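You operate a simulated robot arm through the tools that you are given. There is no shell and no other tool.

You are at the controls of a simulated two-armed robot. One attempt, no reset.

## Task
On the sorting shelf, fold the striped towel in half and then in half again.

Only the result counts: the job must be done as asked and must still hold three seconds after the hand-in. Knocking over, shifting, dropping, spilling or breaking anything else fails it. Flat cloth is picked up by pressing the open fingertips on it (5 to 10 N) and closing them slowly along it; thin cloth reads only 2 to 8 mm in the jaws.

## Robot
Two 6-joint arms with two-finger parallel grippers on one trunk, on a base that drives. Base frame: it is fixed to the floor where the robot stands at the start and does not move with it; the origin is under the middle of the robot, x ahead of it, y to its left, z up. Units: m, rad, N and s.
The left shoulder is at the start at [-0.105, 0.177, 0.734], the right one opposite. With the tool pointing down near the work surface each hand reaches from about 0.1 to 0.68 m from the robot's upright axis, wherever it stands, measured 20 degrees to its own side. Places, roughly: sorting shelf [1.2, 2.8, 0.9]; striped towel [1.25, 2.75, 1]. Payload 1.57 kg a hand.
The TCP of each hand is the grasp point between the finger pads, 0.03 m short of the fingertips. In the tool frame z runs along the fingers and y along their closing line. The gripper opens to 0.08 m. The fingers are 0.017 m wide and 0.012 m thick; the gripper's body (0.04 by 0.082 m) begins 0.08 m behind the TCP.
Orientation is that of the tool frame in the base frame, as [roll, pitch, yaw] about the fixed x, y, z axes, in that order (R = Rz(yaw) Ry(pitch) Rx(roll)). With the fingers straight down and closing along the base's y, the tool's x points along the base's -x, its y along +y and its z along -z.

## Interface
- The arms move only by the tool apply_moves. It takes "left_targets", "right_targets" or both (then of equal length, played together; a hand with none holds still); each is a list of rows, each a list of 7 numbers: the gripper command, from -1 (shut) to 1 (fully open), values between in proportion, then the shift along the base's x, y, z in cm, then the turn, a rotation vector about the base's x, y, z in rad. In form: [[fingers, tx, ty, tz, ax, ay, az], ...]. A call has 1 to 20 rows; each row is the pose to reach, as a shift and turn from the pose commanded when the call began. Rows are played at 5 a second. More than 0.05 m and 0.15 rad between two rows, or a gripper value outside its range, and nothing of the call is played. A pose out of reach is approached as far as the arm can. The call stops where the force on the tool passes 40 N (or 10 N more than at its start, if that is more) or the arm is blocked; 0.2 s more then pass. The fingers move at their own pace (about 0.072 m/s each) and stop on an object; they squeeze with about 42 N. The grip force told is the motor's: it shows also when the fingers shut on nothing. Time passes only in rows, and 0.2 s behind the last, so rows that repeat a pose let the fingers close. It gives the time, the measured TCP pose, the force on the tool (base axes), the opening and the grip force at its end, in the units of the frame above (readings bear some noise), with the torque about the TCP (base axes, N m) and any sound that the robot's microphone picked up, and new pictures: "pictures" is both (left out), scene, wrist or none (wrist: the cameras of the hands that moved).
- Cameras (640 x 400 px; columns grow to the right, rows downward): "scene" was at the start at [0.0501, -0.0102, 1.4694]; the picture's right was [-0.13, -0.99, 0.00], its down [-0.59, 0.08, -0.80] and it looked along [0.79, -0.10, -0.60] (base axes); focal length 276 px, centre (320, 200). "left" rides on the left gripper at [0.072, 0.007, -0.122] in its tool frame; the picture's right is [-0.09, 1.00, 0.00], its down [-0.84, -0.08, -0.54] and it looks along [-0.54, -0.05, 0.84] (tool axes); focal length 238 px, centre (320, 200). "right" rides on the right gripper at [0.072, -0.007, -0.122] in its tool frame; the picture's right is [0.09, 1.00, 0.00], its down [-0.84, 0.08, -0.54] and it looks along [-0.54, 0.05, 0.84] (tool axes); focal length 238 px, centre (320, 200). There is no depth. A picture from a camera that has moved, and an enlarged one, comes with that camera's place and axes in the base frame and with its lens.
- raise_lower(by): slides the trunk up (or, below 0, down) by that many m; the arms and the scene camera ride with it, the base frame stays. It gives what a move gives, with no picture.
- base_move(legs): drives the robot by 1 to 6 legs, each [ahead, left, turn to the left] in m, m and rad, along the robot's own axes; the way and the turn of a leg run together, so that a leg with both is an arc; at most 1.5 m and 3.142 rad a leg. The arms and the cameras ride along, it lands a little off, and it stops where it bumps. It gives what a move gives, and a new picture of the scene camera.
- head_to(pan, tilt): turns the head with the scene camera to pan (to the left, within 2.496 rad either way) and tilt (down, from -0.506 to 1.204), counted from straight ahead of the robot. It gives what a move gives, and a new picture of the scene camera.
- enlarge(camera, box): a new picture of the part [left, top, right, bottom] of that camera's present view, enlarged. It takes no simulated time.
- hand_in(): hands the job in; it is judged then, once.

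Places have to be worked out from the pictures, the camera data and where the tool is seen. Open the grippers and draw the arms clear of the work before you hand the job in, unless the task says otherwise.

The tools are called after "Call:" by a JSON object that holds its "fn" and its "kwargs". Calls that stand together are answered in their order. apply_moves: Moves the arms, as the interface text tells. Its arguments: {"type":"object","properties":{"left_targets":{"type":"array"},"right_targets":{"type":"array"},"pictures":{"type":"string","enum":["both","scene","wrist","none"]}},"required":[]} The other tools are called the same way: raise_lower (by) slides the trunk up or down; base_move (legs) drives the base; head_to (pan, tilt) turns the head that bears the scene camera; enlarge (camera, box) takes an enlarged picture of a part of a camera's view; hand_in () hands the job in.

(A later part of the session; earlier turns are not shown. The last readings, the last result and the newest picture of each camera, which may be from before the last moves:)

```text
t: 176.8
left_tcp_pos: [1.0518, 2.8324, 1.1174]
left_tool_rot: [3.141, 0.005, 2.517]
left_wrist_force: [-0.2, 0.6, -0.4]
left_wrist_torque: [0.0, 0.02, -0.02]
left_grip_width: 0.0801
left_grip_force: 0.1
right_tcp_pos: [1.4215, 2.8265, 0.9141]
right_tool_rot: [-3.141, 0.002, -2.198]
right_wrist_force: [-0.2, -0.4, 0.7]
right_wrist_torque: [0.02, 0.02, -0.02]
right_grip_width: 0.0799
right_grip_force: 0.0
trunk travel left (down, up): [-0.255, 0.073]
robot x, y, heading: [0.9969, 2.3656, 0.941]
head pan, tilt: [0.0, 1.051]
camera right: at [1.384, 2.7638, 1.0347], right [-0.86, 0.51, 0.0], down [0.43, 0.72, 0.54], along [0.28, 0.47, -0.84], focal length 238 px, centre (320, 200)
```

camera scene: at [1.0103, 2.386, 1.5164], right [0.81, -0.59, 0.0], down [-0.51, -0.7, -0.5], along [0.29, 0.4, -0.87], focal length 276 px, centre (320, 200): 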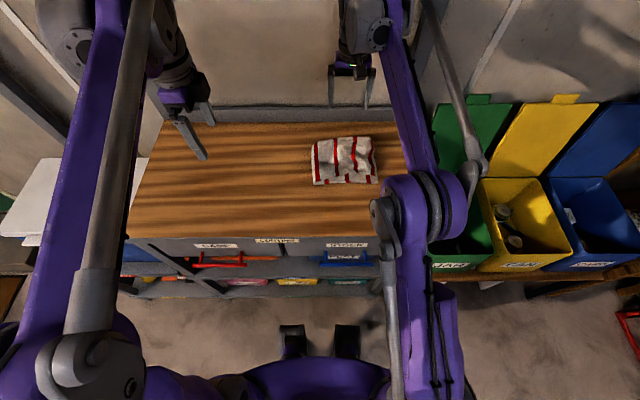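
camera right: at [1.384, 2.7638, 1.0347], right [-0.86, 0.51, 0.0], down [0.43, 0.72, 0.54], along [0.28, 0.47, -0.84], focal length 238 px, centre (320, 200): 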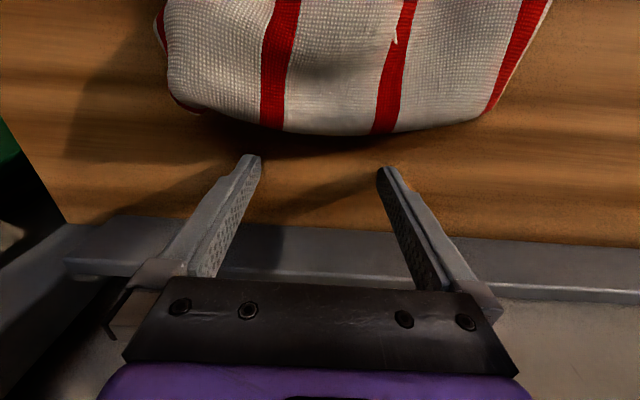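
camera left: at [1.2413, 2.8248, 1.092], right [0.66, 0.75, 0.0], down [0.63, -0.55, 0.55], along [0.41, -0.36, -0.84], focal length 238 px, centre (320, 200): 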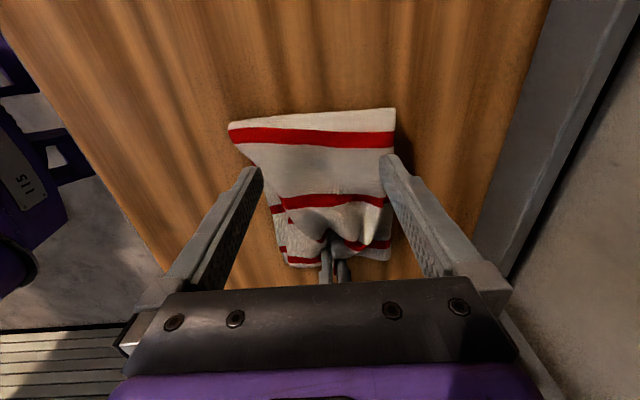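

The two fingers stand behind the towel's back edge. I push forward slowly 3.8 cm to slide the top half forward into line.

Call:
{"fn": "apply_moves", "kwargs": {"right_targets": [[1, -0.29, -0.4, 0, 0, 0, 0], [1, -0.59, -0.81, 0, 0, 0, 0], [1, -0.88, -1.21, 0, 0, 0, 0], [1, -1.17, -1.62, 0, 0, 0, 0], [1, -1.47, -2.02, 0, 0, 0, 0], [1, -1.76, -2.43, 0, 0, 0, 0], [1, -2.05, -2.83, 0, 0, 0, 0], [1, -2.23, -3.08, 0, 0, 0, 0], [1, -2.23, -3.08, 0, 0, 0, 0]], "pictures": "both"}}

Call:
{"fn": "enlarge", "kwargs": {"camera": "scene", "box": [300, 125, 390, 195]}}

```text
t: 178.8
left_tcp_pos: [1.0536, 2.8331, 1.1161]
left_tool_rot: [3.14, 0.002, 2.518]
left_wrist_force: [0.7, 0.6, -0.1]
left_wrist_torque: [0.01, -0.01, 0.02]
left_grip_width: 0.08
left_grip_force: 0.0
right_tcp_pos: [1.3989, 2.7962, 0.9128]
right_tool_rot: [-3.14, 0.001, -2.198]
right_wrist_force: [0.0, 0.9, -0.3]
right_wrist_torque: [0.03, -0.01, 0.01]
right_grip_width: 0.08
right_grip_force: 0.1
trunk travel left (down, up): [-0.255, 0.073]
robot x, y, heading: [0.9949, 2.3663, 0.946]
head pan, tilt: [0.0, 1.051]
camera scene: at [1.0109, 2.3871, 1.5163], right [0.81, -0.59, 0.0], down [-0.51, -0.7, -0.5], along [0.29, 0.4, -0.87], focal length 276 px, centre (320, 200)
camera right: at [1.3613, 2.7334, 1.0346], right [-0.86, 0.51, 0.0], down [0.43, 0.72, 0.54], along [0.28, 0.47, -0.84], focal length 238 px, centre (320, 200)
```

scene: 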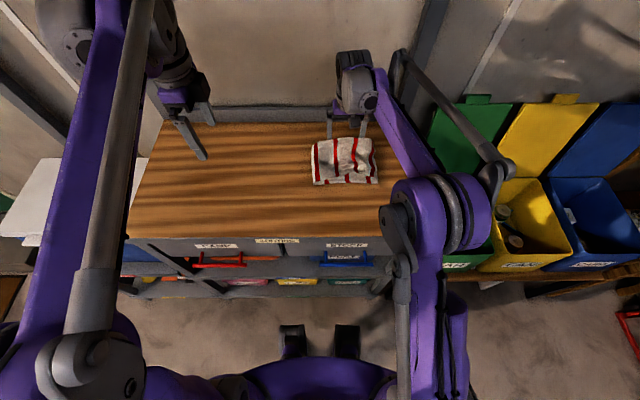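
right: 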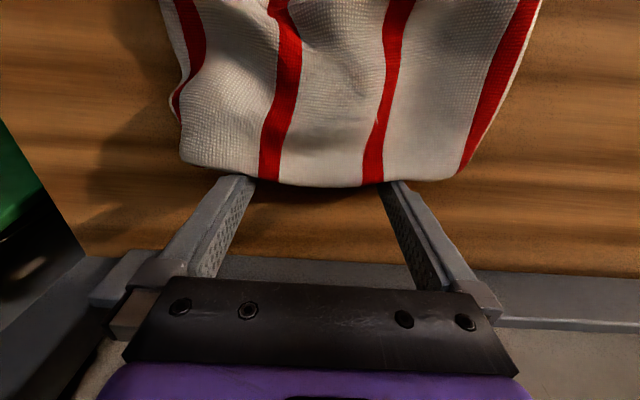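

```text
5.71 times, centred on (345, 160) of scene
camera zoom: at [1.0109, 2.3871, 1.5163], right [0.81, -0.59, 0.0], down [-0.51, -0.7, -0.5], along [0.29, 0.4, -0.87], focal length 1579 px, centre (177, 429)
```

zoom: 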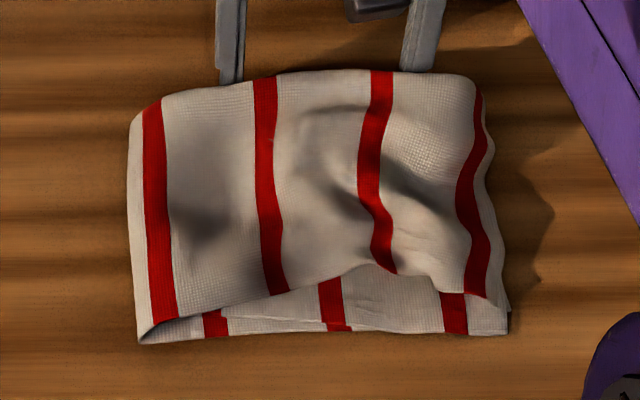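

The back edge moved forward some; the front corner advanced slightly. I push another 1.2 cm.

Call:
{"fn": "apply_moves", "kwargs": {"right_targets": [[1, -0.29, -0.4, 0, 0, 0, 0], [1, -0.5, -0.7, 0, 0, 0, 0], [1, -0.7, -0.97, 0, 0, 0, 0], [1, -0.7, -0.97, 0, 0, 0, 0]], "pictures": "wrist"}}

Call:
{"fn": "enlarge", "kwargs": {"camera": "scene", "box": [300, 125, 390, 195]}}

```text
t: 179.8
left_tcp_pos: [1.0525, 2.8331, 1.1189]
left_tool_rot: [3.14, 0.004, 2.517]
left_wrist_force: [-0.1, -0.1, 0.2]
left_wrist_torque: [0.01, 0.02, -0.02]
left_grip_width: 0.0798
left_grip_force: 0.0
right_tcp_pos: [1.3918, 2.7866, 0.9124]
right_tool_rot: [-3.142, 0.002, -2.198]
right_wrist_force: [0.3, 0.7, -0.1]
right_wrist_torque: [0.02, 0.03, 0.01]
right_grip_width: 0.0799
right_grip_force: 0.1
trunk travel left (down, up): [-0.255, 0.073]
robot x, y, heading: [0.9956, 2.3656, 0.942]
head pan, tilt: [0.0, 1.051]
camera right: at [1.3547, 2.7234, 1.0346], right [-0.86, 0.51, 0.0], down [0.43, 0.72, 0.54], along [0.28, 0.47, -0.84], focal length 238 px, centre (320, 200)
```

right: 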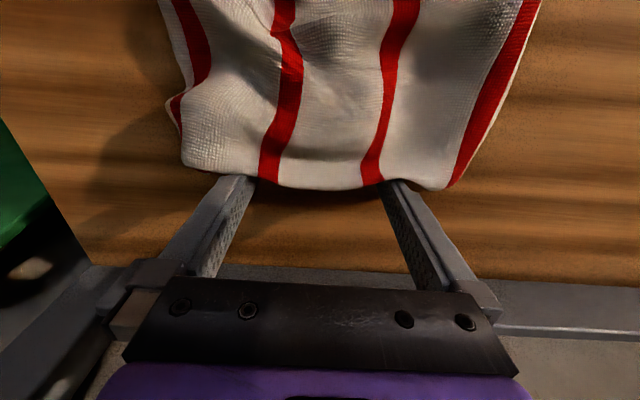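

```text
5.71 times, centred on (345, 160) of scene
camera zoom: at [1.0109, 2.3871, 1.5163], right [0.81, -0.59, 0.0], down [-0.51, -0.7, -0.5], along [0.29, 0.4, -0.87], focal length 1579 px, centre (177, 429)
```

zoom: 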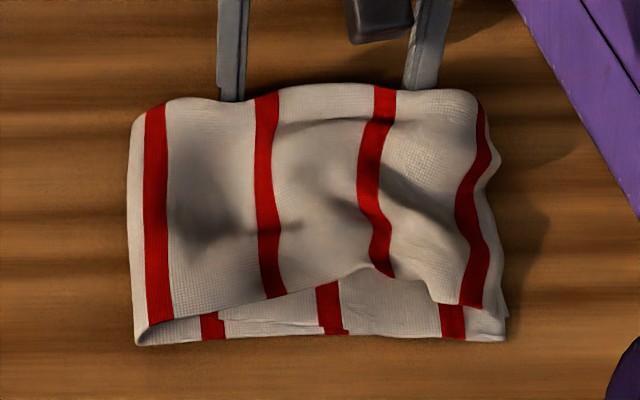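

The push helped a little but slack remains as bumps in the top half. I retract the right hand up and to the right, then bring the left hand (fingers spread front-to-back) down near the right end to sweep the bumps leftward into the fold.

Call:
{"fn": "apply_moves", "kwargs": {"right_targets": [[1, 0.6, 0.8, 0.5, 0, 0, 0], [1, 0.8, 1.1, 3.5, 0, 0, 0], [1, 0.8, 1.1, 7.0, 0, 0, 0], [1, 2.5, -1.0, 10.0, 0, 0, 0], [1, 5.0, -4.5, 11.0, 0, 0, 0], [1, 7.5, -8.0, 11.0, 0, 0, 0], [1, 10.0, -11.5, 11.0, 0, 0, 0], [1, 12.0, -15.0, 11.0, 0, 0, 0]], "pictures": "none"}}

Call:
{"fn": "apply_moves", "kwargs": {"left_targets": [[1, 4.2, -1.5, 0, 0, 0, 0], [1, 8.5, -3.0, -1.0, 0, 0, 0], [1, 12.8, -4.5, -2.0, 0, 0, 0], [1, 17.1, -6.0, -3.5, 0, 0, 0], [1, 21.4, -7.5, -5.0, 0, 0, 0], [1, 25.7, -9.1, -6.5, 0, 0, 0], [1, 30.0, -10.6, -8.0, 0, 0, 0], [1, 34.3, -12.1, -9.5, 0, 0, 0]], "pictures": "both"}}

```text
t: 181.6
left_tcp_pos: [1.0535, 2.8308, 1.1183]
left_tool_rot: [3.14, 0.002, 2.518]
left_wrist_force: [-0.2, -0.5, -0.8]
left_wrist_torque: [0.03, -0.01, 0.0]
left_grip_width: 0.08
left_grip_force: 0.1
right_tcp_pos: [1.5118, 2.6343, 1.0231]
right_tool_rot: [3.141, 0.002, -2.197]
right_wrist_force: [0.1, -0.3, -0.6]
right_wrist_torque: [0.0, 0.02, 0.04]
right_grip_width: 0.08
right_grip_force: 0.0
trunk travel left (down, up): [-0.255, 0.073]
robot x, y, heading: [0.9928, 2.3667, 0.949]
head pan, tilt: [0.0, 1.051]
```

```text
t: 183.4
left_tcp_pos: [1.3983, 2.7108, 1.022]
left_tool_rot: [3.141, 0.004, 2.516]
left_wrist_force: [0.8, 0.0, -0.2]
left_wrist_torque: [0.02, 0.01, -0.02]
left_grip_width: 0.0801
left_grip_force: 0.2
right_tcp_pos: [1.5121, 2.6349, 1.0219]
right_tool_rot: [3.141, 0.002, -2.198]
right_wrist_force: [0.9, 0.5, -0.5]
right_wrist_torque: [-0.03, -0.02, -0.01]
right_grip_width: 0.0799
right_grip_force: 0.1
trunk travel left (down, up): [-0.255, 0.073]
robot x, y, heading: [0.9976, 2.3661, 0.944]
head pan, tilt: [0.0, 1.051]
camera scene: at [1.0125, 2.3869, 1.5163], right [0.81, -0.59, 0.0], down [-0.51, -0.7, -0.5], along [0.29, 0.4, -0.87], focal length 276 px, centre (320, 200)
camera left: at [1.3435, 2.7594, 1.1436], right [0.66, 0.75, 0.0], down [0.63, -0.55, 0.54], along [0.41, -0.36, -0.84], focal length 238 px, centre (320, 200)
```

scene: 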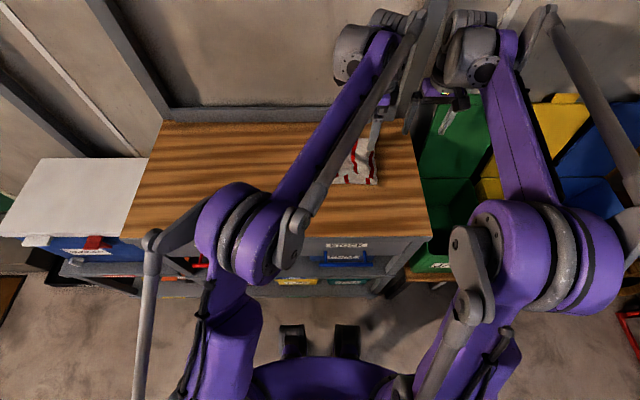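
left: 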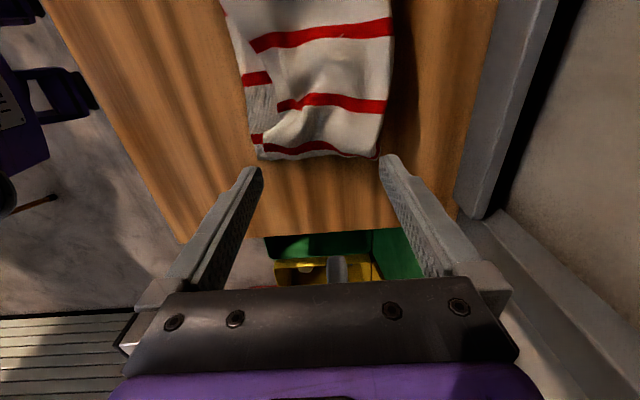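

The left hand is over the right end. I zoom its camera to plan the sweep.

Call:
{"fn": "enlarge", "kwargs": {"camera": "left", "box": [200, 0, 440, 180]}}

```text
2.22 times, centred on (320, 90) of left
camera zoom: at [1.3435, 2.7594, 1.1436], right [0.66, 0.75, 0.0], down [0.63, -0.55, 0.54], along [0.41, -0.36, -0.84], focal length 530 px, centre (320, 444)
```

zoom: 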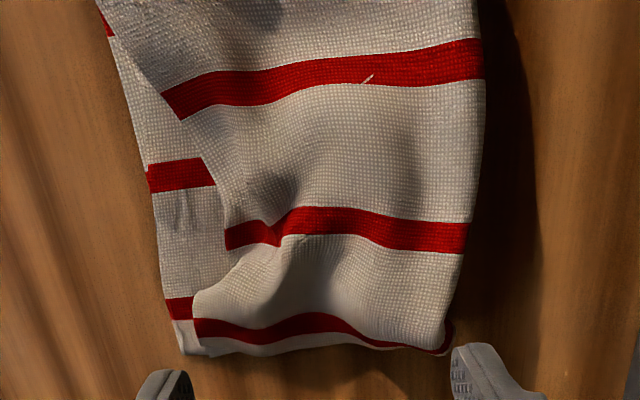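

The top half's front edge bows back by ~3.5 cm mid-way, as a raised bulge. I'll pinch this raised front edge with the left hand at about (0.484, −0.10) and draw it forward; first I lower there with a 3.5 cm opening.

Call:
{"fn": "apply_moves", "kwargs": {"left_targets": [[0.6, -1.3, -0.4, -1.0, 0, 0, 0], [0.2, -2.6, -0.9, -2.5, 0, 0, 0], [-0.1, -3.74, -1.24, -5.0, 0, 0, 0], [-0.1, -3.74, -1.24, -8.0, 0, 0, 0], [-0.1, -3.74, -1.24, -9.6, 0, 0, 0], [-0.1, -3.74, -1.24, -10.3, 0, 0, 0]], "pictures": "wrist"}}

Call:
{"fn": "enlarge", "kwargs": {"camera": "left", "box": [200, 40, 440, 240]}}

```text
t: 184.8
left_tcp_pos: [1.3588, 2.6989, 0.9197]
left_tool_rot: [3.141, 0.004, 2.515]
left_wrist_force: [0.0, 0.8, 0.8]
left_wrist_torque: [0.03, 0.01, 0.0]
left_grip_width: 0.0363
left_grip_force: 0.0
right_tcp_pos: [1.5117, 2.6346, 1.023]
right_tool_rot: [3.14, 0.001, -2.198]
right_wrist_force: [-0.5, -0.7, 0.0]
right_wrist_torque: [-0.03, -0.03, 0.0]
right_grip_width: 0.0798
right_grip_force: 0.0
trunk travel left (down, up): [-0.255, 0.073]
robot x, y, heading: [0.9989, 2.363, 0.944]
head pan, tilt: [0.0, 1.051]
camera left: at [1.3037, 2.748, 1.0411], right [0.66, 0.75, 0.0], down [0.63, -0.55, 0.55], along [0.41, -0.36, -0.84], focal length 238 px, centre (320, 200)
```

left: 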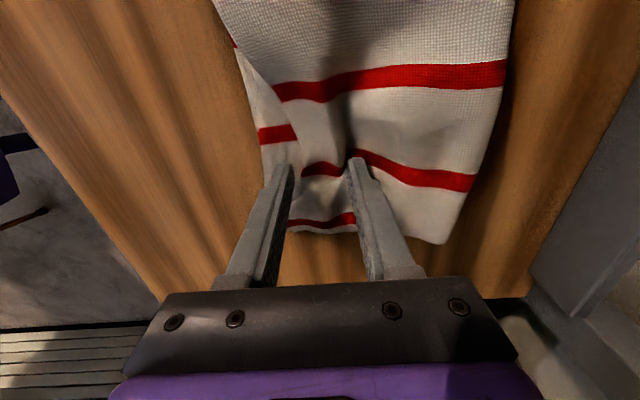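

```text
2.00 times, centred on (320, 140) of left
camera zoom: at [1.3037, 2.748, 1.0411], right [0.66, 0.75, 0.0], down [0.63, -0.55, 0.55], along [0.41, -0.36, -0.84], focal length 477 px, centre (320, 320)
```

zoom: 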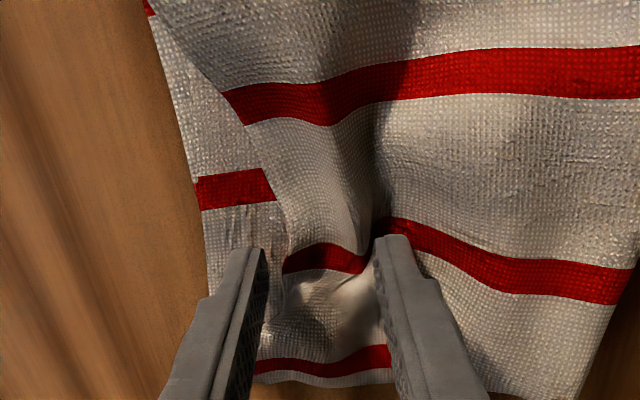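

The fingers straddle the top half's front edge strip. I close slowly to pinch it.

Call:
{"fn": "apply_moves", "kwargs": {"left_targets": [[-0.2, 0, 0, -0.1, 0, 0, 0], [-0.3, 0, 0, -0.2, 0, 0, 0], [-0.4, 0, 0, -0.2, 0, 0, 0], [-0.5, 0, 0, -0.2, 0, 0, 0], [-0.6, 0, 0, -0.2, 0, 0, 0], [-0.7, 0, 0, -0.2, 0, 0, 0], [-0.8, 0, 0, -0.2, 0, 0, 0], [-0.9, 0, 0, -0.2, 0, 0, 0], [-1, 0, 0, -0.2, 0, 0, 0], [-1, 0, 0, -0.2, 0, 0, 0], [-1, 0, 0, -0.2, 0, 0, 0]], "pictures": "wrist"}}

Call:
{"fn": "enlarge", "kwargs": {"camera": "left", "box": [200, 40, 440, 240]}}

```text
t: 187.2
left_tcp_pos: [1.359, 2.6979, 0.9171]
left_tool_rot: [3.141, 0.002, 2.517]
left_wrist_force: [-0.3, 0.1, 0.8]
left_wrist_torque: [0.0, 0.01, 0.0]
left_grip_width: 0.0027
left_grip_force: 23.9
right_tcp_pos: [1.5114, 2.6355, 1.0224]
right_tool_rot: [-3.14, 0.0, -2.199]
right_wrist_force: [-0.3, -0.2, -0.1]
right_wrist_torque: [0.0, 0.0, 0.02]
right_grip_width: 0.08
right_grip_force: 0.1
trunk travel left (down, up): [-0.255, 0.073]
robot x, y, heading: [0.9953, 2.363, 0.942]
head pan, tilt: [0.0, 1.051]
camera left: at [1.3036, 2.7477, 1.0393], right [0.66, 0.75, 0.0], down [0.63, -0.55, 0.55], along [0.41, -0.36, -0.84], focal length 238 px, centre (320, 200)
```

left: 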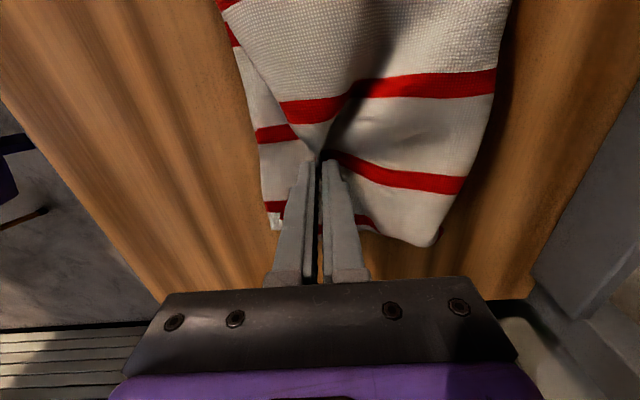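

```text
2.00 times, centred on (320, 140) of left
camera zoom: at [1.3036, 2.7477, 1.0393], right [0.66, 0.75, 0.0], down [0.63, -0.55, 0.55], along [0.41, -0.36, -0.84], focal length 477 px, centre (320, 320)
```

zoom: 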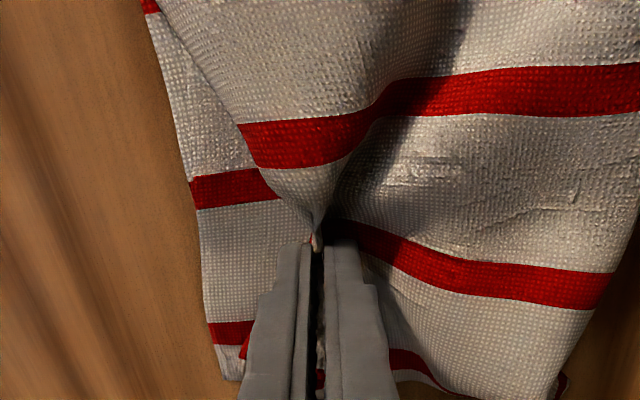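

The top half's front strip is held (2.7 mm). I lift slightly, draw it 3 cm forward, and lower.

Call:
{"fn": "apply_moves", "kwargs": {"left_targets": [[-1, 0, 0, 1.0, 0, 0, 0], [-1, -0.2, -0.28, 2.0, 0, 0, 0], [-1, -0.6, -0.8, 2.5, 0, 0, 0], [-1, -1.0, -1.4, 2.5, 0, 0, 0], [-1, -1.4, -1.95, 2.2, 0, 0, 0], [-1, -1.76, -2.43, 1.6, 0, 0, 0], [-1, -1.76, -2.43, 0.8, 0, 0, 0], [-1, -1.76, -2.43, 0.3, 0, 0, 0]], "pictures": "wrist"}}

Call:
{"fn": "enlarge", "kwargs": {"camera": "left", "box": [200, 0, 480, 240]}}

Call:
{"fn": "enlarge", "kwargs": {"camera": "scene", "box": [300, 125, 390, 195]}}

```text
t: 189.0
left_tcp_pos: [1.3411, 2.6749, 0.92]
left_tool_rot: [3.139, 0.004, 2.518]
left_wrist_force: [0.0, 0.4, -0.8]
left_wrist_torque: [-0.03, -0.02, -0.02]
left_grip_width: 0.0025
left_grip_force: 23.6
right_tcp_pos: [1.5111, 2.6343, 1.0232]
right_tool_rot: [3.141, 0.001, -2.198]
right_wrist_force: [0.4, 0.4, 0.6]
right_wrist_torque: [-0.01, 0.01, 0.01]
right_grip_width: 0.08
right_grip_force: 0.0
trunk travel left (down, up): [-0.255, 0.073]
robot x, y, heading: [0.9981, 2.369, 0.944]
head pan, tilt: [0.0, 1.051]
camera left: at [1.2865, 2.7235, 1.0426], right [0.66, 0.75, 0.0], down [0.63, -0.55, 0.55], along [0.41, -0.36, -0.84], focal length 238 px, centre (320, 200)
```

left: 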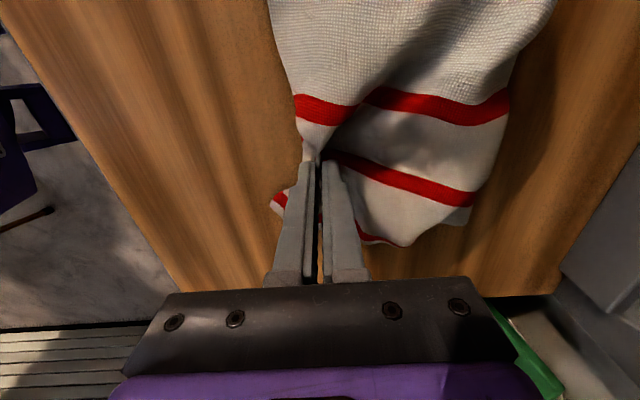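

```text
1.67 times, centred on (340, 120) of left
camera zoom: at [1.2865, 2.7235, 1.0426], right [0.66, 0.75, 0.0], down [0.63, -0.55, 0.55], along [0.41, -0.36, -0.84], focal length 397 px, centre (287, 333)
```

zoom: 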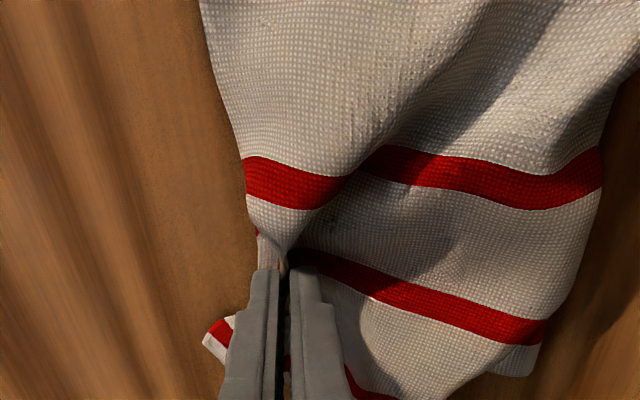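

```text
5.71 times, centred on (345, 160) of scene
camera zoom: at [1.0109, 2.387, 1.5163], right [0.81, -0.59, 0.0], down [-0.51, -0.7, -0.5], along [0.29, 0.4, -0.87], focal length 1579 px, centre (177, 429)
```

zoom: 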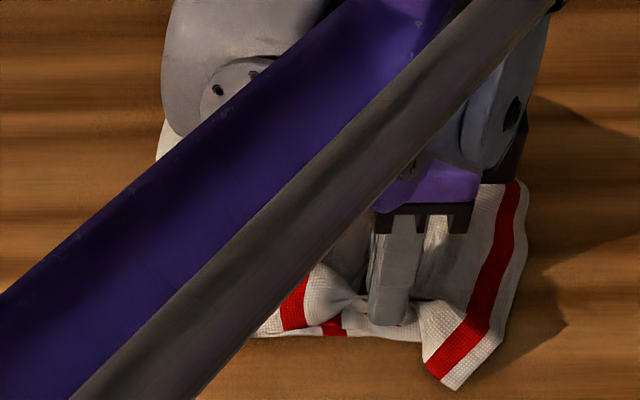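

The strip came forward but the end's front corner overshot to about (0.412, −0.126), overhanging bare wood. I release the strip by opening and rising, then will place that corner precisely.

Call:
{"fn": "apply_moves", "kwargs": {"left_targets": [[-1, 0.5, 0.7, 0.2, 0, 0, 0], [-1, 0.8, 1.1, -0.2, 0, 0, 0], [-0.8, 0.8, 1.1, -0.2, 0, 0, 0], [-0.6, 0.8, 1.1, -0.2, 0, 0, 0], [-0.4, 0.8, 1.1, -0.2, 0, 0, 0], [-0.2, 0.8, 1.1, -0.2, 0, 0, 0], [-0.2, 0.8, 1.1, 1.5, 0, 0, 0], [-0.2, 0.8, 1.1, 5.0, 0, 0, 0], [-0.2, -1.5, 2.7, 8.0, 0, 0, 0], [-0.2, -5.0, 5.3, 10.0, 0, 0, 0]], "pictures": "both"}}

Call:
{"fn": "enlarge", "kwargs": {"camera": "scene", "box": [300, 125, 390, 195]}}

Call:
{"fn": "enlarge", "kwargs": {"camera": "left", "box": [200, 40, 440, 240]}}

```text
t: 191.2
left_tcp_pos: [1.2902, 2.7283, 1.0214]
left_tool_rot: [3.141, 0.003, 2.517]
left_wrist_force: [0.4, -0.5, 0.6]
left_wrist_torque: [0.05, -0.01, -0.02]
left_grip_width: 0.0321
left_grip_force: 0.1
right_tcp_pos: [1.5103, 2.6357, 1.0229]
right_tool_rot: [-3.139, 0.001, -2.197]
right_wrist_force: [0.4, -0.3, -0.6]
right_wrist_torque: [-0.01, 0.02, 0.0]
right_grip_width: 0.0802
right_grip_force: 0.1
trunk travel left (down, up): [-0.255, 0.073]
robot x, y, heading: [0.9957, 2.3667, 0.944]
head pan, tilt: [0.0, 1.051]
camera scene: at [1.0097, 2.3874, 1.5163], right [0.81, -0.59, 0.0], down [-0.51, -0.7, -0.5], along [0.29, 0.4, -0.87], focal length 276 px, centre (320, 200)
camera left: at [1.2351, 2.7773, 1.1427], right [0.66, 0.75, 0.0], down [0.63, -0.55, 0.55], along [0.41, -0.36, -0.84], focal length 238 px, centre (320, 200)
```

scene: 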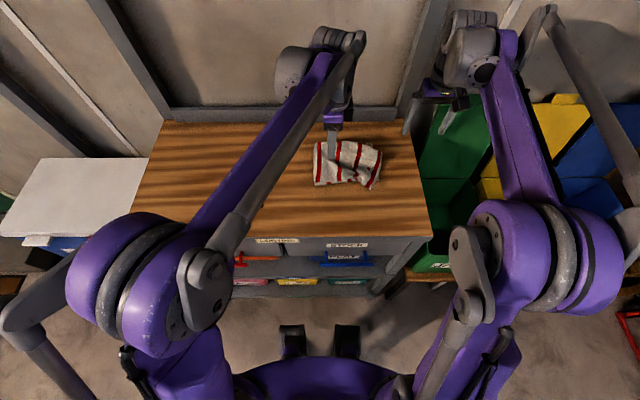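
left: 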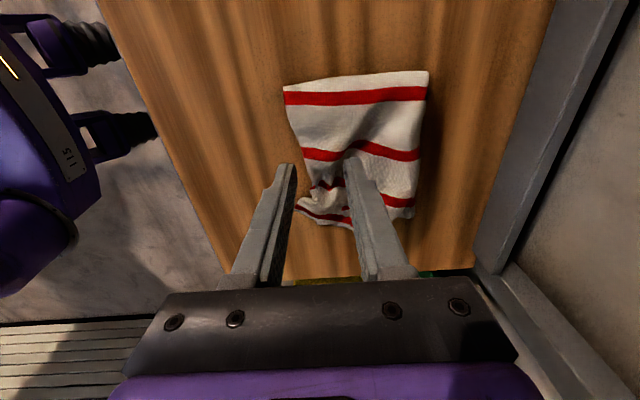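

```text
5.71 times, centred on (345, 160) of scene
camera zoom: at [1.0097, 2.3874, 1.5163], right [0.81, -0.59, 0.0], down [-0.51, -0.7, -0.5], along [0.29, 0.4, -0.87], focal length 1579 px, centre (177, 429)
```

zoom: 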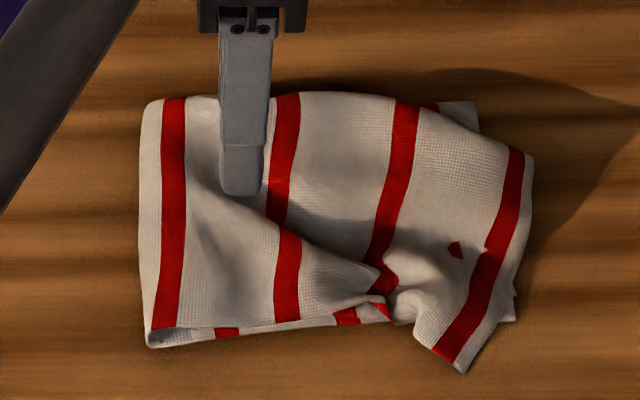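

```text
2.00 times, centred on (320, 140) of left
camera zoom: at [1.2351, 2.7773, 1.1427], right [0.66, 0.75, 0.0], down [0.63, -0.55, 0.55], along [0.41, -0.36, -0.84], focal length 477 px, centre (320, 320)
```

zoom: 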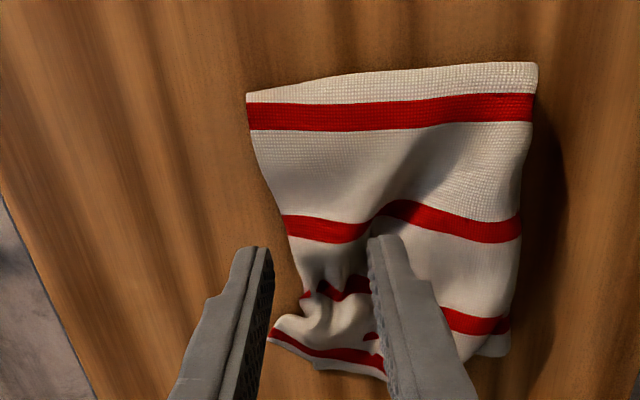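

The top end edge is straight but sits ~3 cm forward and skewed: front corner (0.419, −0.135), back corner (0.537, −0.179). Both overhang bare wood, so I'll place each corner: first I turn the right hand over the back corner while the left hand backs off.

Call:
{"fn": "apply_moves", "kwargs": {"left_targets": [[-0.2, -1.0, 0.7, 1.0, 0, 0, 0], [-0.2, -2.0, 1.5, 2.0, 0, 0, 0], [-0.2, -3.5, 2.5, 3.0, 0, 0, 0], [-0.2, -5.0, 3.6, 4.0, 0, 0, 0], [-0.2, -6.5, 4.7, 5.0, 0, 0, 0], [-0.2, -8.0, 5.8, 5.5, 0, 0, 0], [-0.2, -9.5, 6.9, 6.0, 0, 0, 0], [-0.2, -11.0, 8.0, 6.0, 0, 0, 0], [-0.2, -12.5, 9.0, 6.0, 0, 0, 0], [-0.2, -14.0, 10.0, 6.0, 0, 0, 0], [-0.2, -15.5, 10.5, 6.0, 0, 0, 0], [-0.2, -17.0, 11.0, 6.0, 0, 0, 0]], "right_targets": [[0.6, 0, 0, 0, 0, 0, 0.14], [0.3, -0.3, 0.3, 0, 0, 0, 0.28], [0.0, -0.8, 0.7, 0, 0, 0, 0.42], [-0.25, -1.5, 1.3, 0, 0, 0, 0.56], [-0.25, -2.2, 1.9, 0, 0, 0, 0.7], [-0.25, -3.0, 2.6, 0, 0, 0, 0.84], [-0.25, -3.8, 3.3, 0, 0, 0, 0.98], [-0.25, -4.6, 4.0, -0.5, 0, 0, 1.12], [-0.25, -5.4, 4.6, -1.5, 0, 0, 1.26], [-0.25, -6.1, 5.2, -3.0, 0, 0, 1.4], [-0.25, -6.69, 5.71, -4.5, 0, 0, 1.5], [-0.25, -6.69, 5.71, -5.5, 0, 0, 1.571]], "pictures": "both"}}

Call:
{"fn": "enlarge", "kwargs": {"camera": "right", "box": [200, 60, 440, 280]}}

Call:
{"fn": "enlarge", "kwargs": {"camera": "scene", "box": [300, 125, 390, 195]}}

```text
t: 193.8
left_tcp_pos: [1.1206, 2.8374, 1.0803]
left_tool_rot: [3.141, 0.004, 2.518]
left_wrist_force: [0.4, -0.2, -1.0]
left_wrist_torque: [0.01, -0.02, -0.01]
left_grip_width: 0.032
left_grip_force: 0.1
right_tcp_pos: [1.4451, 2.6932, 0.9681]
right_tool_rot: [-3.141, 0.002, -0.626]
right_wrist_force: [0.6, 0.2, 0.4]
right_wrist_torque: [0.03, 0.02, 0.02]
right_grip_width: 0.0301
right_grip_force: 0.0
trunk travel left (down, up): [-0.255, 0.073]
robot x, y, heading: [0.9943, 2.3642, 0.94]
head pan, tilt: [0.0, 1.051]
camera scene: at [1.0107, 2.3871, 1.5163], right [0.81, -0.59, 0.0], down [-0.51, -0.7, -0.5], along [0.29, 0.4, -0.87], focal length 276 px, centre (320, 200)
camera right: at [1.5077, 2.6566, 1.0894], right [-0.51, -0.86, 0.0], down [-0.72, 0.43, 0.54], along [-0.47, 0.28, -0.84], focal length 238 px, centre (320, 200)
camera left: at [1.0657, 2.8864, 1.2026], right [0.66, 0.75, 0.0], down [0.63, -0.55, 0.55], along [0.41, -0.36, -0.84], focal length 238 px, centre (320, 200)
```

scene: 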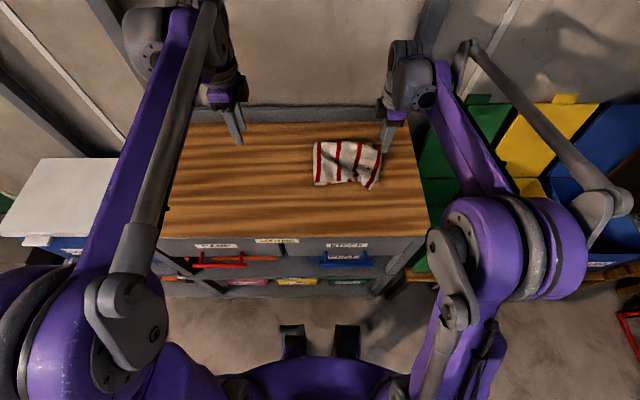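
right: 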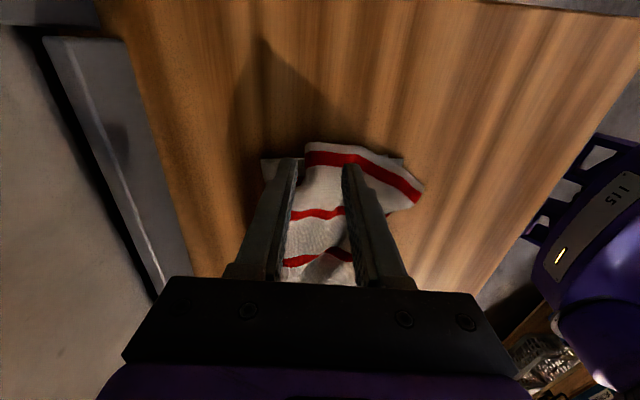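
left: 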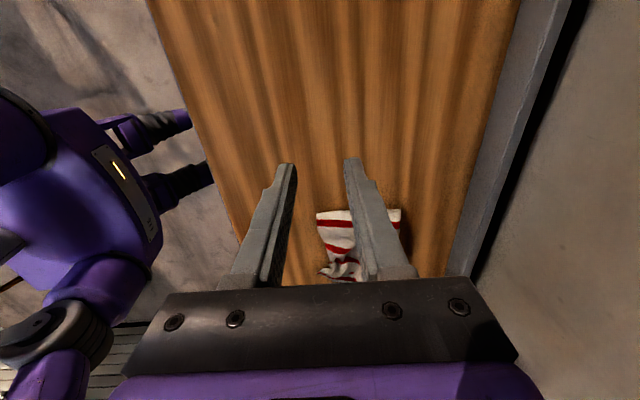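

```text
1.82 times, centred on (320, 170) of right
camera zoom: at [1.5077, 2.6566, 1.0894], right [-0.51, -0.86, 0.0], down [-0.72, 0.43, 0.54], along [-0.47, 0.28, -0.84], focal length 433 px, centre (320, 254)
```

zoom: 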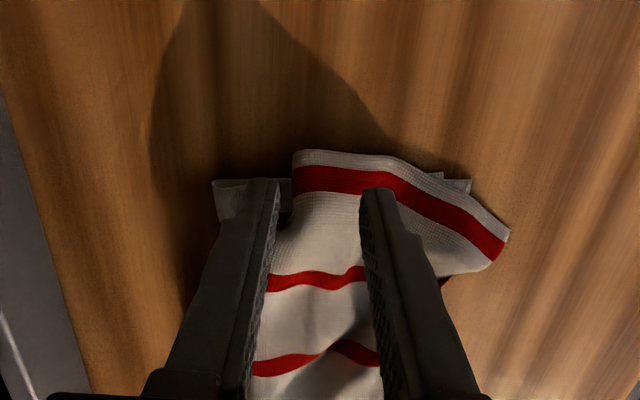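

```text
5.71 times, centred on (345, 160) of scene
camera zoom: at [1.0107, 2.3871, 1.5163], right [0.81, -0.59, 0.0], down [-0.51, -0.7, -0.5], along [0.29, 0.4, -0.87], focal length 1579 px, centre (177, 429)
```

zoom: 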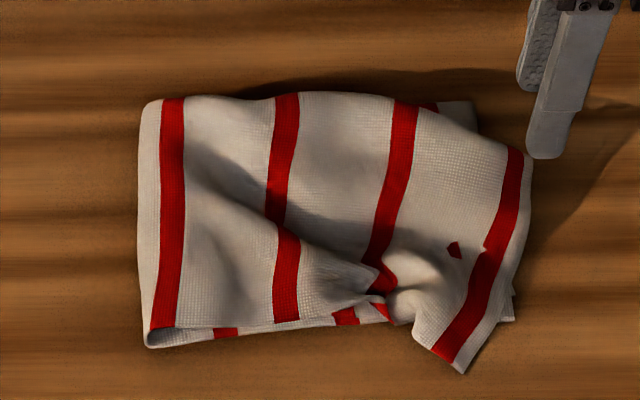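

From the right camera: bottom end corners at (0.451, −0.162) and (0.584, −0.149); top end corners at (0.421, −0.132) and (0.542, −0.172). I lower the right hand over the top's back corner on the bare overhang and close.

Call:
{"fn": "apply_moves", "kwargs": {"right_targets": [[-0.25, -0.65, 0.47, -1.5, 0, 0, 0], [-0.25, -0.65, 0.47, -3.5, 0, 0, 0], [-0.25, -0.65, 0.47, -5.0, 0, 0, 0], [-0.25, -0.65, 0.47, -5.45, 0, 0, 0], [-0.4, -0.65, 0.47, -5.45, 0, 0, 0], [-0.55, -0.65, 0.47, -5.45, 0, 0, 0], [-0.7, -0.65, 0.47, -5.45, 0, 0, 0], [-0.85, -0.65, 0.47, -5.45, 0, 0, 0], [-1.0, -0.65, 0.47, -5.45, 0, 0, 0], [-1.0, -0.65, 0.47, -5.45, 0, 0, 0], [-1.0, -0.65, 0.47, -5.45, 0, 0, 0]], "pictures": "wrist"}}

Call:
{"fn": "enlarge", "kwargs": {"camera": "right", "box": [200, 60, 440, 280]}}

```text
t: 196.2
left_tcp_pos: [1.1219, 2.8355, 1.08]
left_tool_rot: [3.14, 0.002, 2.518]
left_wrist_force: [0.0, 0.7, -0.3]
left_wrist_torque: [-0.03, 0.01, 0.01]
left_grip_width: 0.0318
left_grip_force: 0.0
right_tcp_pos: [1.4388, 2.6965, 0.9137]
right_tool_rot: [3.141, 0.003, -0.628]
right_wrist_force: [-0.3, -1.3, 4.5]
right_wrist_torque: [-0.01, 0.06, 0.03]
right_grip_width: 0.0031
right_grip_force: 24.7
trunk travel left (down, up): [-0.255, 0.073]
robot x, y, heading: [0.9938, 2.3644, 0.942]
head pan, tilt: [0.0, 1.051]
camera right: at [1.501, 2.6602, 1.0355], right [-0.51, -0.86, 0.0], down [-0.72, 0.43, 0.54], along [-0.47, 0.28, -0.84], focal length 238 px, centre (320, 200)
```

right: 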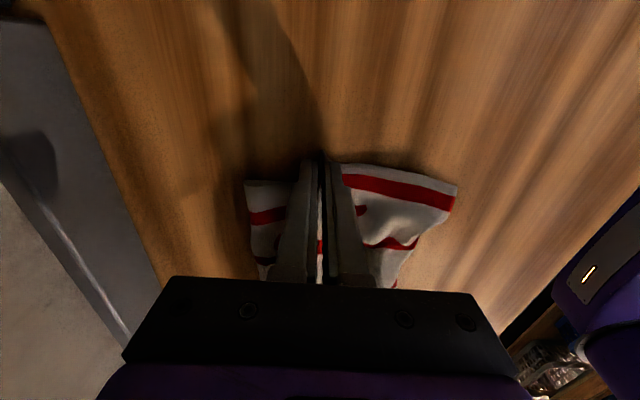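

```text
1.82 times, centred on (320, 170) of right
camera zoom: at [1.501, 2.6602, 1.0355], right [-0.51, -0.86, 0.0], down [-0.72, 0.43, 0.54], along [-0.47, 0.28, -0.84], focal length 433 px, centre (320, 254)
```

zoom: 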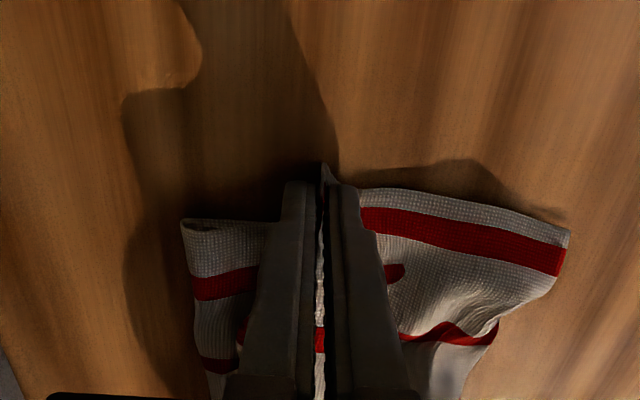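

The back corner is held (3.1 mm). I lift it slightly and carry it 4.6 cm back and 2.2 cm left onto the bottom half's corner.

Call:
{"fn": "apply_moves", "kwargs": {"right_targets": [[-1, 0, 0, 1.2, 0, 0, 0], [-1, 0.2, 1.0, 2.0, 0, 0, 0], [-1, 0.4, 2.2, 2.3, 0, 0, 0], [-1, 0.6, 3.4, 2.2, 0, 0, 0], [-1, 0.8, 4.5, 1.8, 0, 0, 0], [-1, 0.88, 5.05, 1.2, 0, 0, 0], [-1, 0.88, 5.05, 0.7, 0, 0, 0], [-1, 0.88, 5.05, 0.7, 0, 0, 0]], "pictures": "both"}}

Call:
{"fn": "enlarge", "kwargs": {"camera": "right", "box": [260, 60, 500, 280]}}

Call:
{"fn": "enlarge", "kwargs": {"camera": "scene", "box": [300, 125, 390, 195]}}

```text
t: 198.0
left_tcp_pos: [1.1213, 2.8381, 1.0806]
left_tool_rot: [3.139, 0.003, 2.517]
left_wrist_force: [-0.8, 0.5, 0.9]
left_wrist_torque: [0.02, 0.01, 0.0]
left_grip_width: 0.0318
left_grip_force: 0.1
right_tcp_pos: [1.4466, 2.7476, 0.921]
right_tool_rot: [-3.14, 0.002, -0.626]
right_wrist_force: [0.6, -0.1, 10.0]
right_wrist_torque: [0.1, 0.01, 0.02]
right_grip_width: 0.0029
right_grip_force: 24.6
trunk travel left (down, up): [-0.255, 0.073]
robot x, y, heading: [0.9968, 2.3642, 0.944]
head pan, tilt: [0.0, 1.051]
camera scene: at [1.0102, 2.3866, 1.5164], right [0.81, -0.59, 0.0], down [-0.51, -0.7, -0.5], along [0.29, 0.4, -0.87], focal length 276 px, centre (320, 200)
camera right: at [1.509, 2.7107, 1.0428], right [-0.51, -0.86, 0.0], down [-0.72, 0.43, 0.54], along [-0.47, 0.28, -0.84], focal length 238 px, centre (320, 200)
```

scene: 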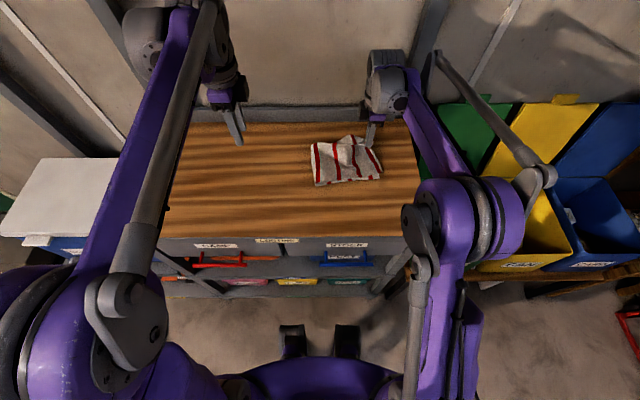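
right: 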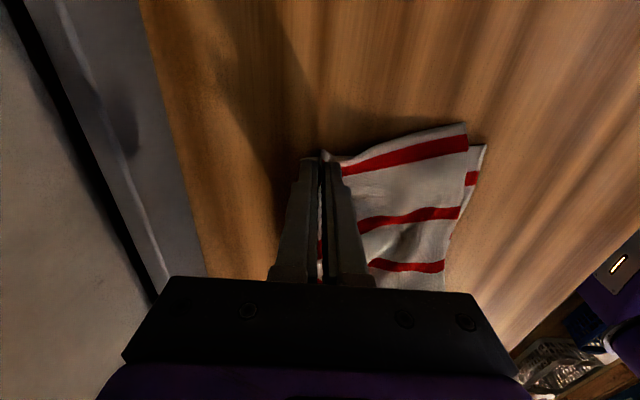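

```text
1.82 times, centred on (380, 170) of right
camera zoom: at [1.509, 2.7107, 1.0428], right [-0.51, -0.86, 0.0], down [-0.72, 0.43, 0.54], along [-0.47, 0.28, -0.84], focal length 433 px, centre (211, 254)
```

zoom: 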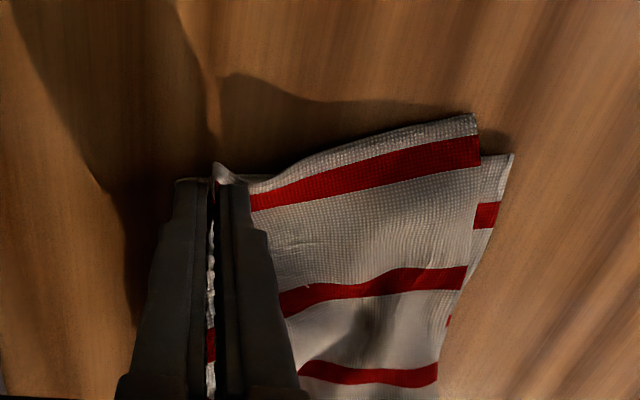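

```text
5.71 times, centred on (345, 160) of scene
camera zoom: at [1.0102, 2.3866, 1.5164], right [0.81, -0.59, 0.0], down [-0.51, -0.7, -0.5], along [0.29, 0.4, -0.87], focal length 1579 px, centre (177, 429)
```

zoom: 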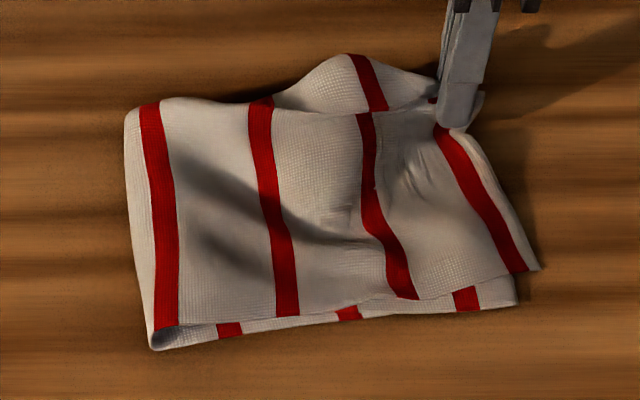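

Contact force rose to 10 N and a hump appeared at the back – the bottom half may have been partly caught. I look with the left camera before releasing.

Call:
{"fn": "enlarge", "kwargs": {"camera": "left", "box": [260, 160, 460, 300]}}

Call:
{"fn": "enlarge", "kwargs": {"camera": "right", "box": [280, 120, 420, 280]}}

```text
2.86 times, centred on (360, 230) of left
camera zoom: at [1.0656, 2.886, 1.2029], right [0.66, 0.75, 0.0], down [0.63, -0.55, 0.55], along [0.41, -0.36, -0.84], focal length 681 px, centre (206, 114)
```

zoom: 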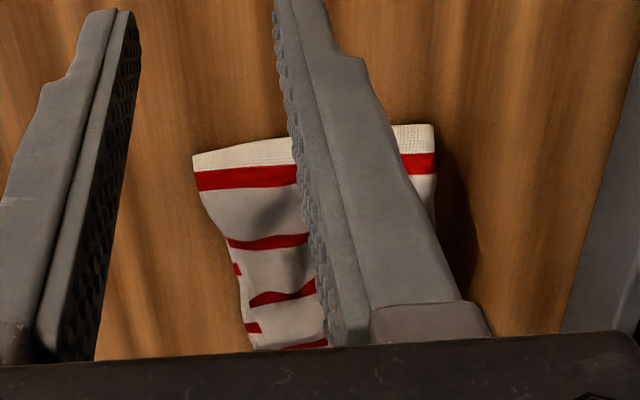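

```text
2.50 times, centred on (350, 200) of right
camera zoom: at [1.509, 2.7107, 1.0428], right [-0.51, -0.86, 0.0], down [-0.72, 0.43, 0.54], along [-0.47, 0.28, -0.84], focal length 596 px, centre (245, 200)
```

zoom: 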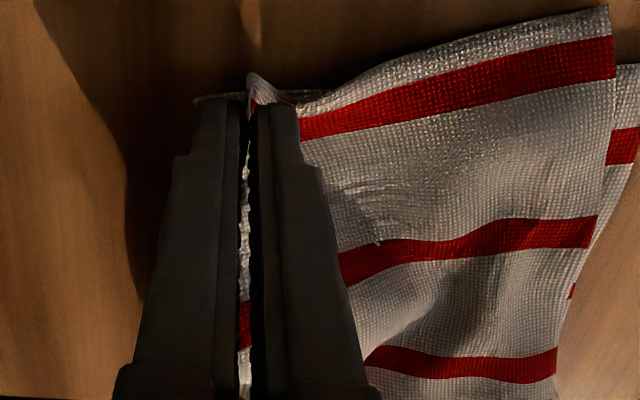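

I release gently here, raise the right hand straight up, and inspect.

Call:
{"fn": "apply_moves", "kwargs": {"right_targets": [[-0.9, 0, 0, 0.05, 0, 0, 0], [-0.7, 0, 0, 0.05, 0, 0, 0], [-0.5, 0, 0, 0.05, 0, 0, 0], [-0.4, 0, 0, 0.05, 0, 0, 0], [-0.4, 0, 0, 1.5, 0, 0, 0], [-0.4, 0, 0, 4.0, 0, 0, 0], [-0.4, 1.5, -1.0, 7.5, 0, 0, 0], [-0.4, 4.5, -3.2, 10.0, 0, 0, 0], [-0.4, 7.5, -5.4, 11.0, 0, 0, 0]], "pictures": "both"}}

Call:
{"fn": "enlarge", "kwargs": {"camera": "scene", "box": [300, 125, 390, 195]}}

Call:
{"fn": "enlarge", "kwargs": {"camera": "right", "box": [260, 160, 460, 300]}}

```text
t: 200.0
left_tcp_pos: [1.1205, 2.8364, 1.081]
left_tool_rot: [3.14, 0.004, 2.518]
left_wrist_force: [0.0, -0.4, 0.8]
left_wrist_torque: [-0.01, 0.01, -0.02]
left_grip_width: 0.0319
left_grip_force: 0.0
right_tcp_pos: [1.5234, 2.6926, 1.0309]
right_tool_rot: [3.141, 0.004, -0.626]
right_wrist_force: [0.2, 0.2, -0.9]
right_wrist_torque: [0.02, -0.02, -0.02]
right_grip_width: 0.024
right_grip_force: 0.0
trunk travel left (down, up): [-0.255, 0.073]
robot x, y, heading: [0.9978, 2.3706, 0.945]
head pan, tilt: [0.0, 1.051]
camera scene: at [1.0117, 2.3866, 1.5163], right [0.81, -0.59, 0.0], down [-0.51, -0.7, -0.5], along [0.29, 0.4, -0.87], focal length 276 px, centre (320, 200)
camera right: at [1.5857, 2.6565, 1.1527], right [-0.51, -0.86, 0.0], down [-0.72, 0.43, 0.54], along [-0.47, 0.28, -0.84], focal length 238 px, centre (320, 200)
```

scene: 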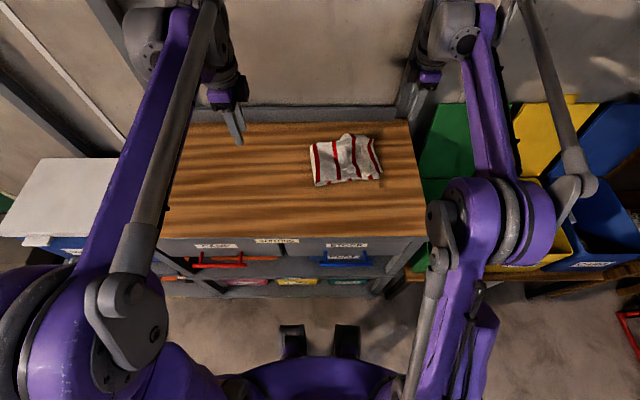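
right: 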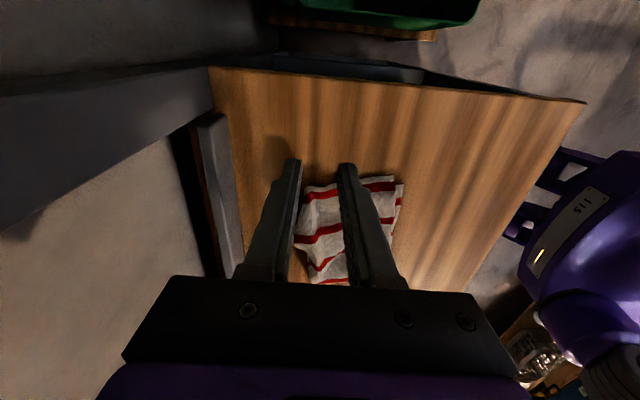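

```text
5.71 times, centred on (345, 160) of scene
camera zoom: at [1.0117, 2.3866, 1.5163], right [0.81, -0.59, 0.0], down [-0.51, -0.7, -0.5], along [0.29, 0.4, -0.87], focal length 1579 px, centre (177, 429)
```

zoom: 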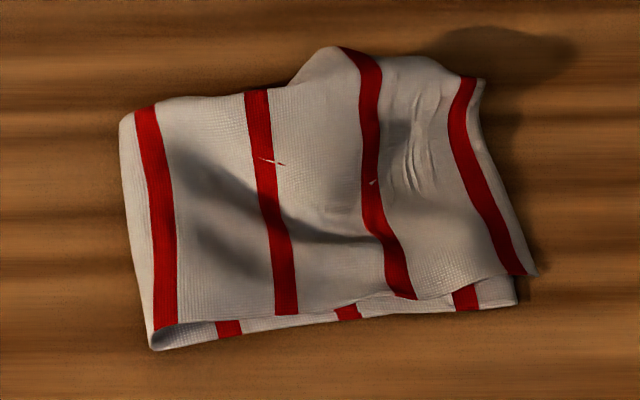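

```text
2.86 times, centred on (360, 230) of right
camera zoom: at [1.5857, 2.6565, 1.1527], right [-0.51, -0.86, 0.0], down [-0.72, 0.43, 0.54], along [-0.47, 0.28, -0.84], focal length 681 px, centre (206, 114)
```

zoom: 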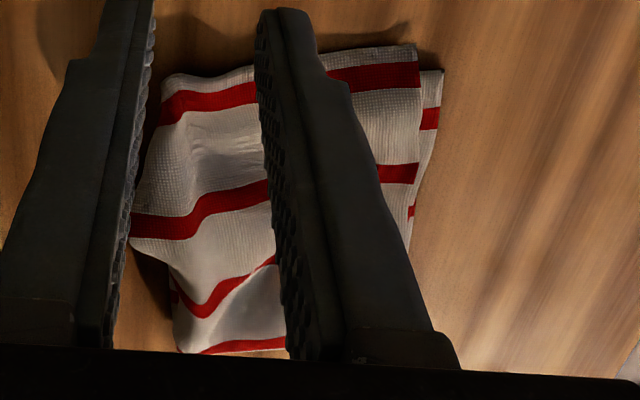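

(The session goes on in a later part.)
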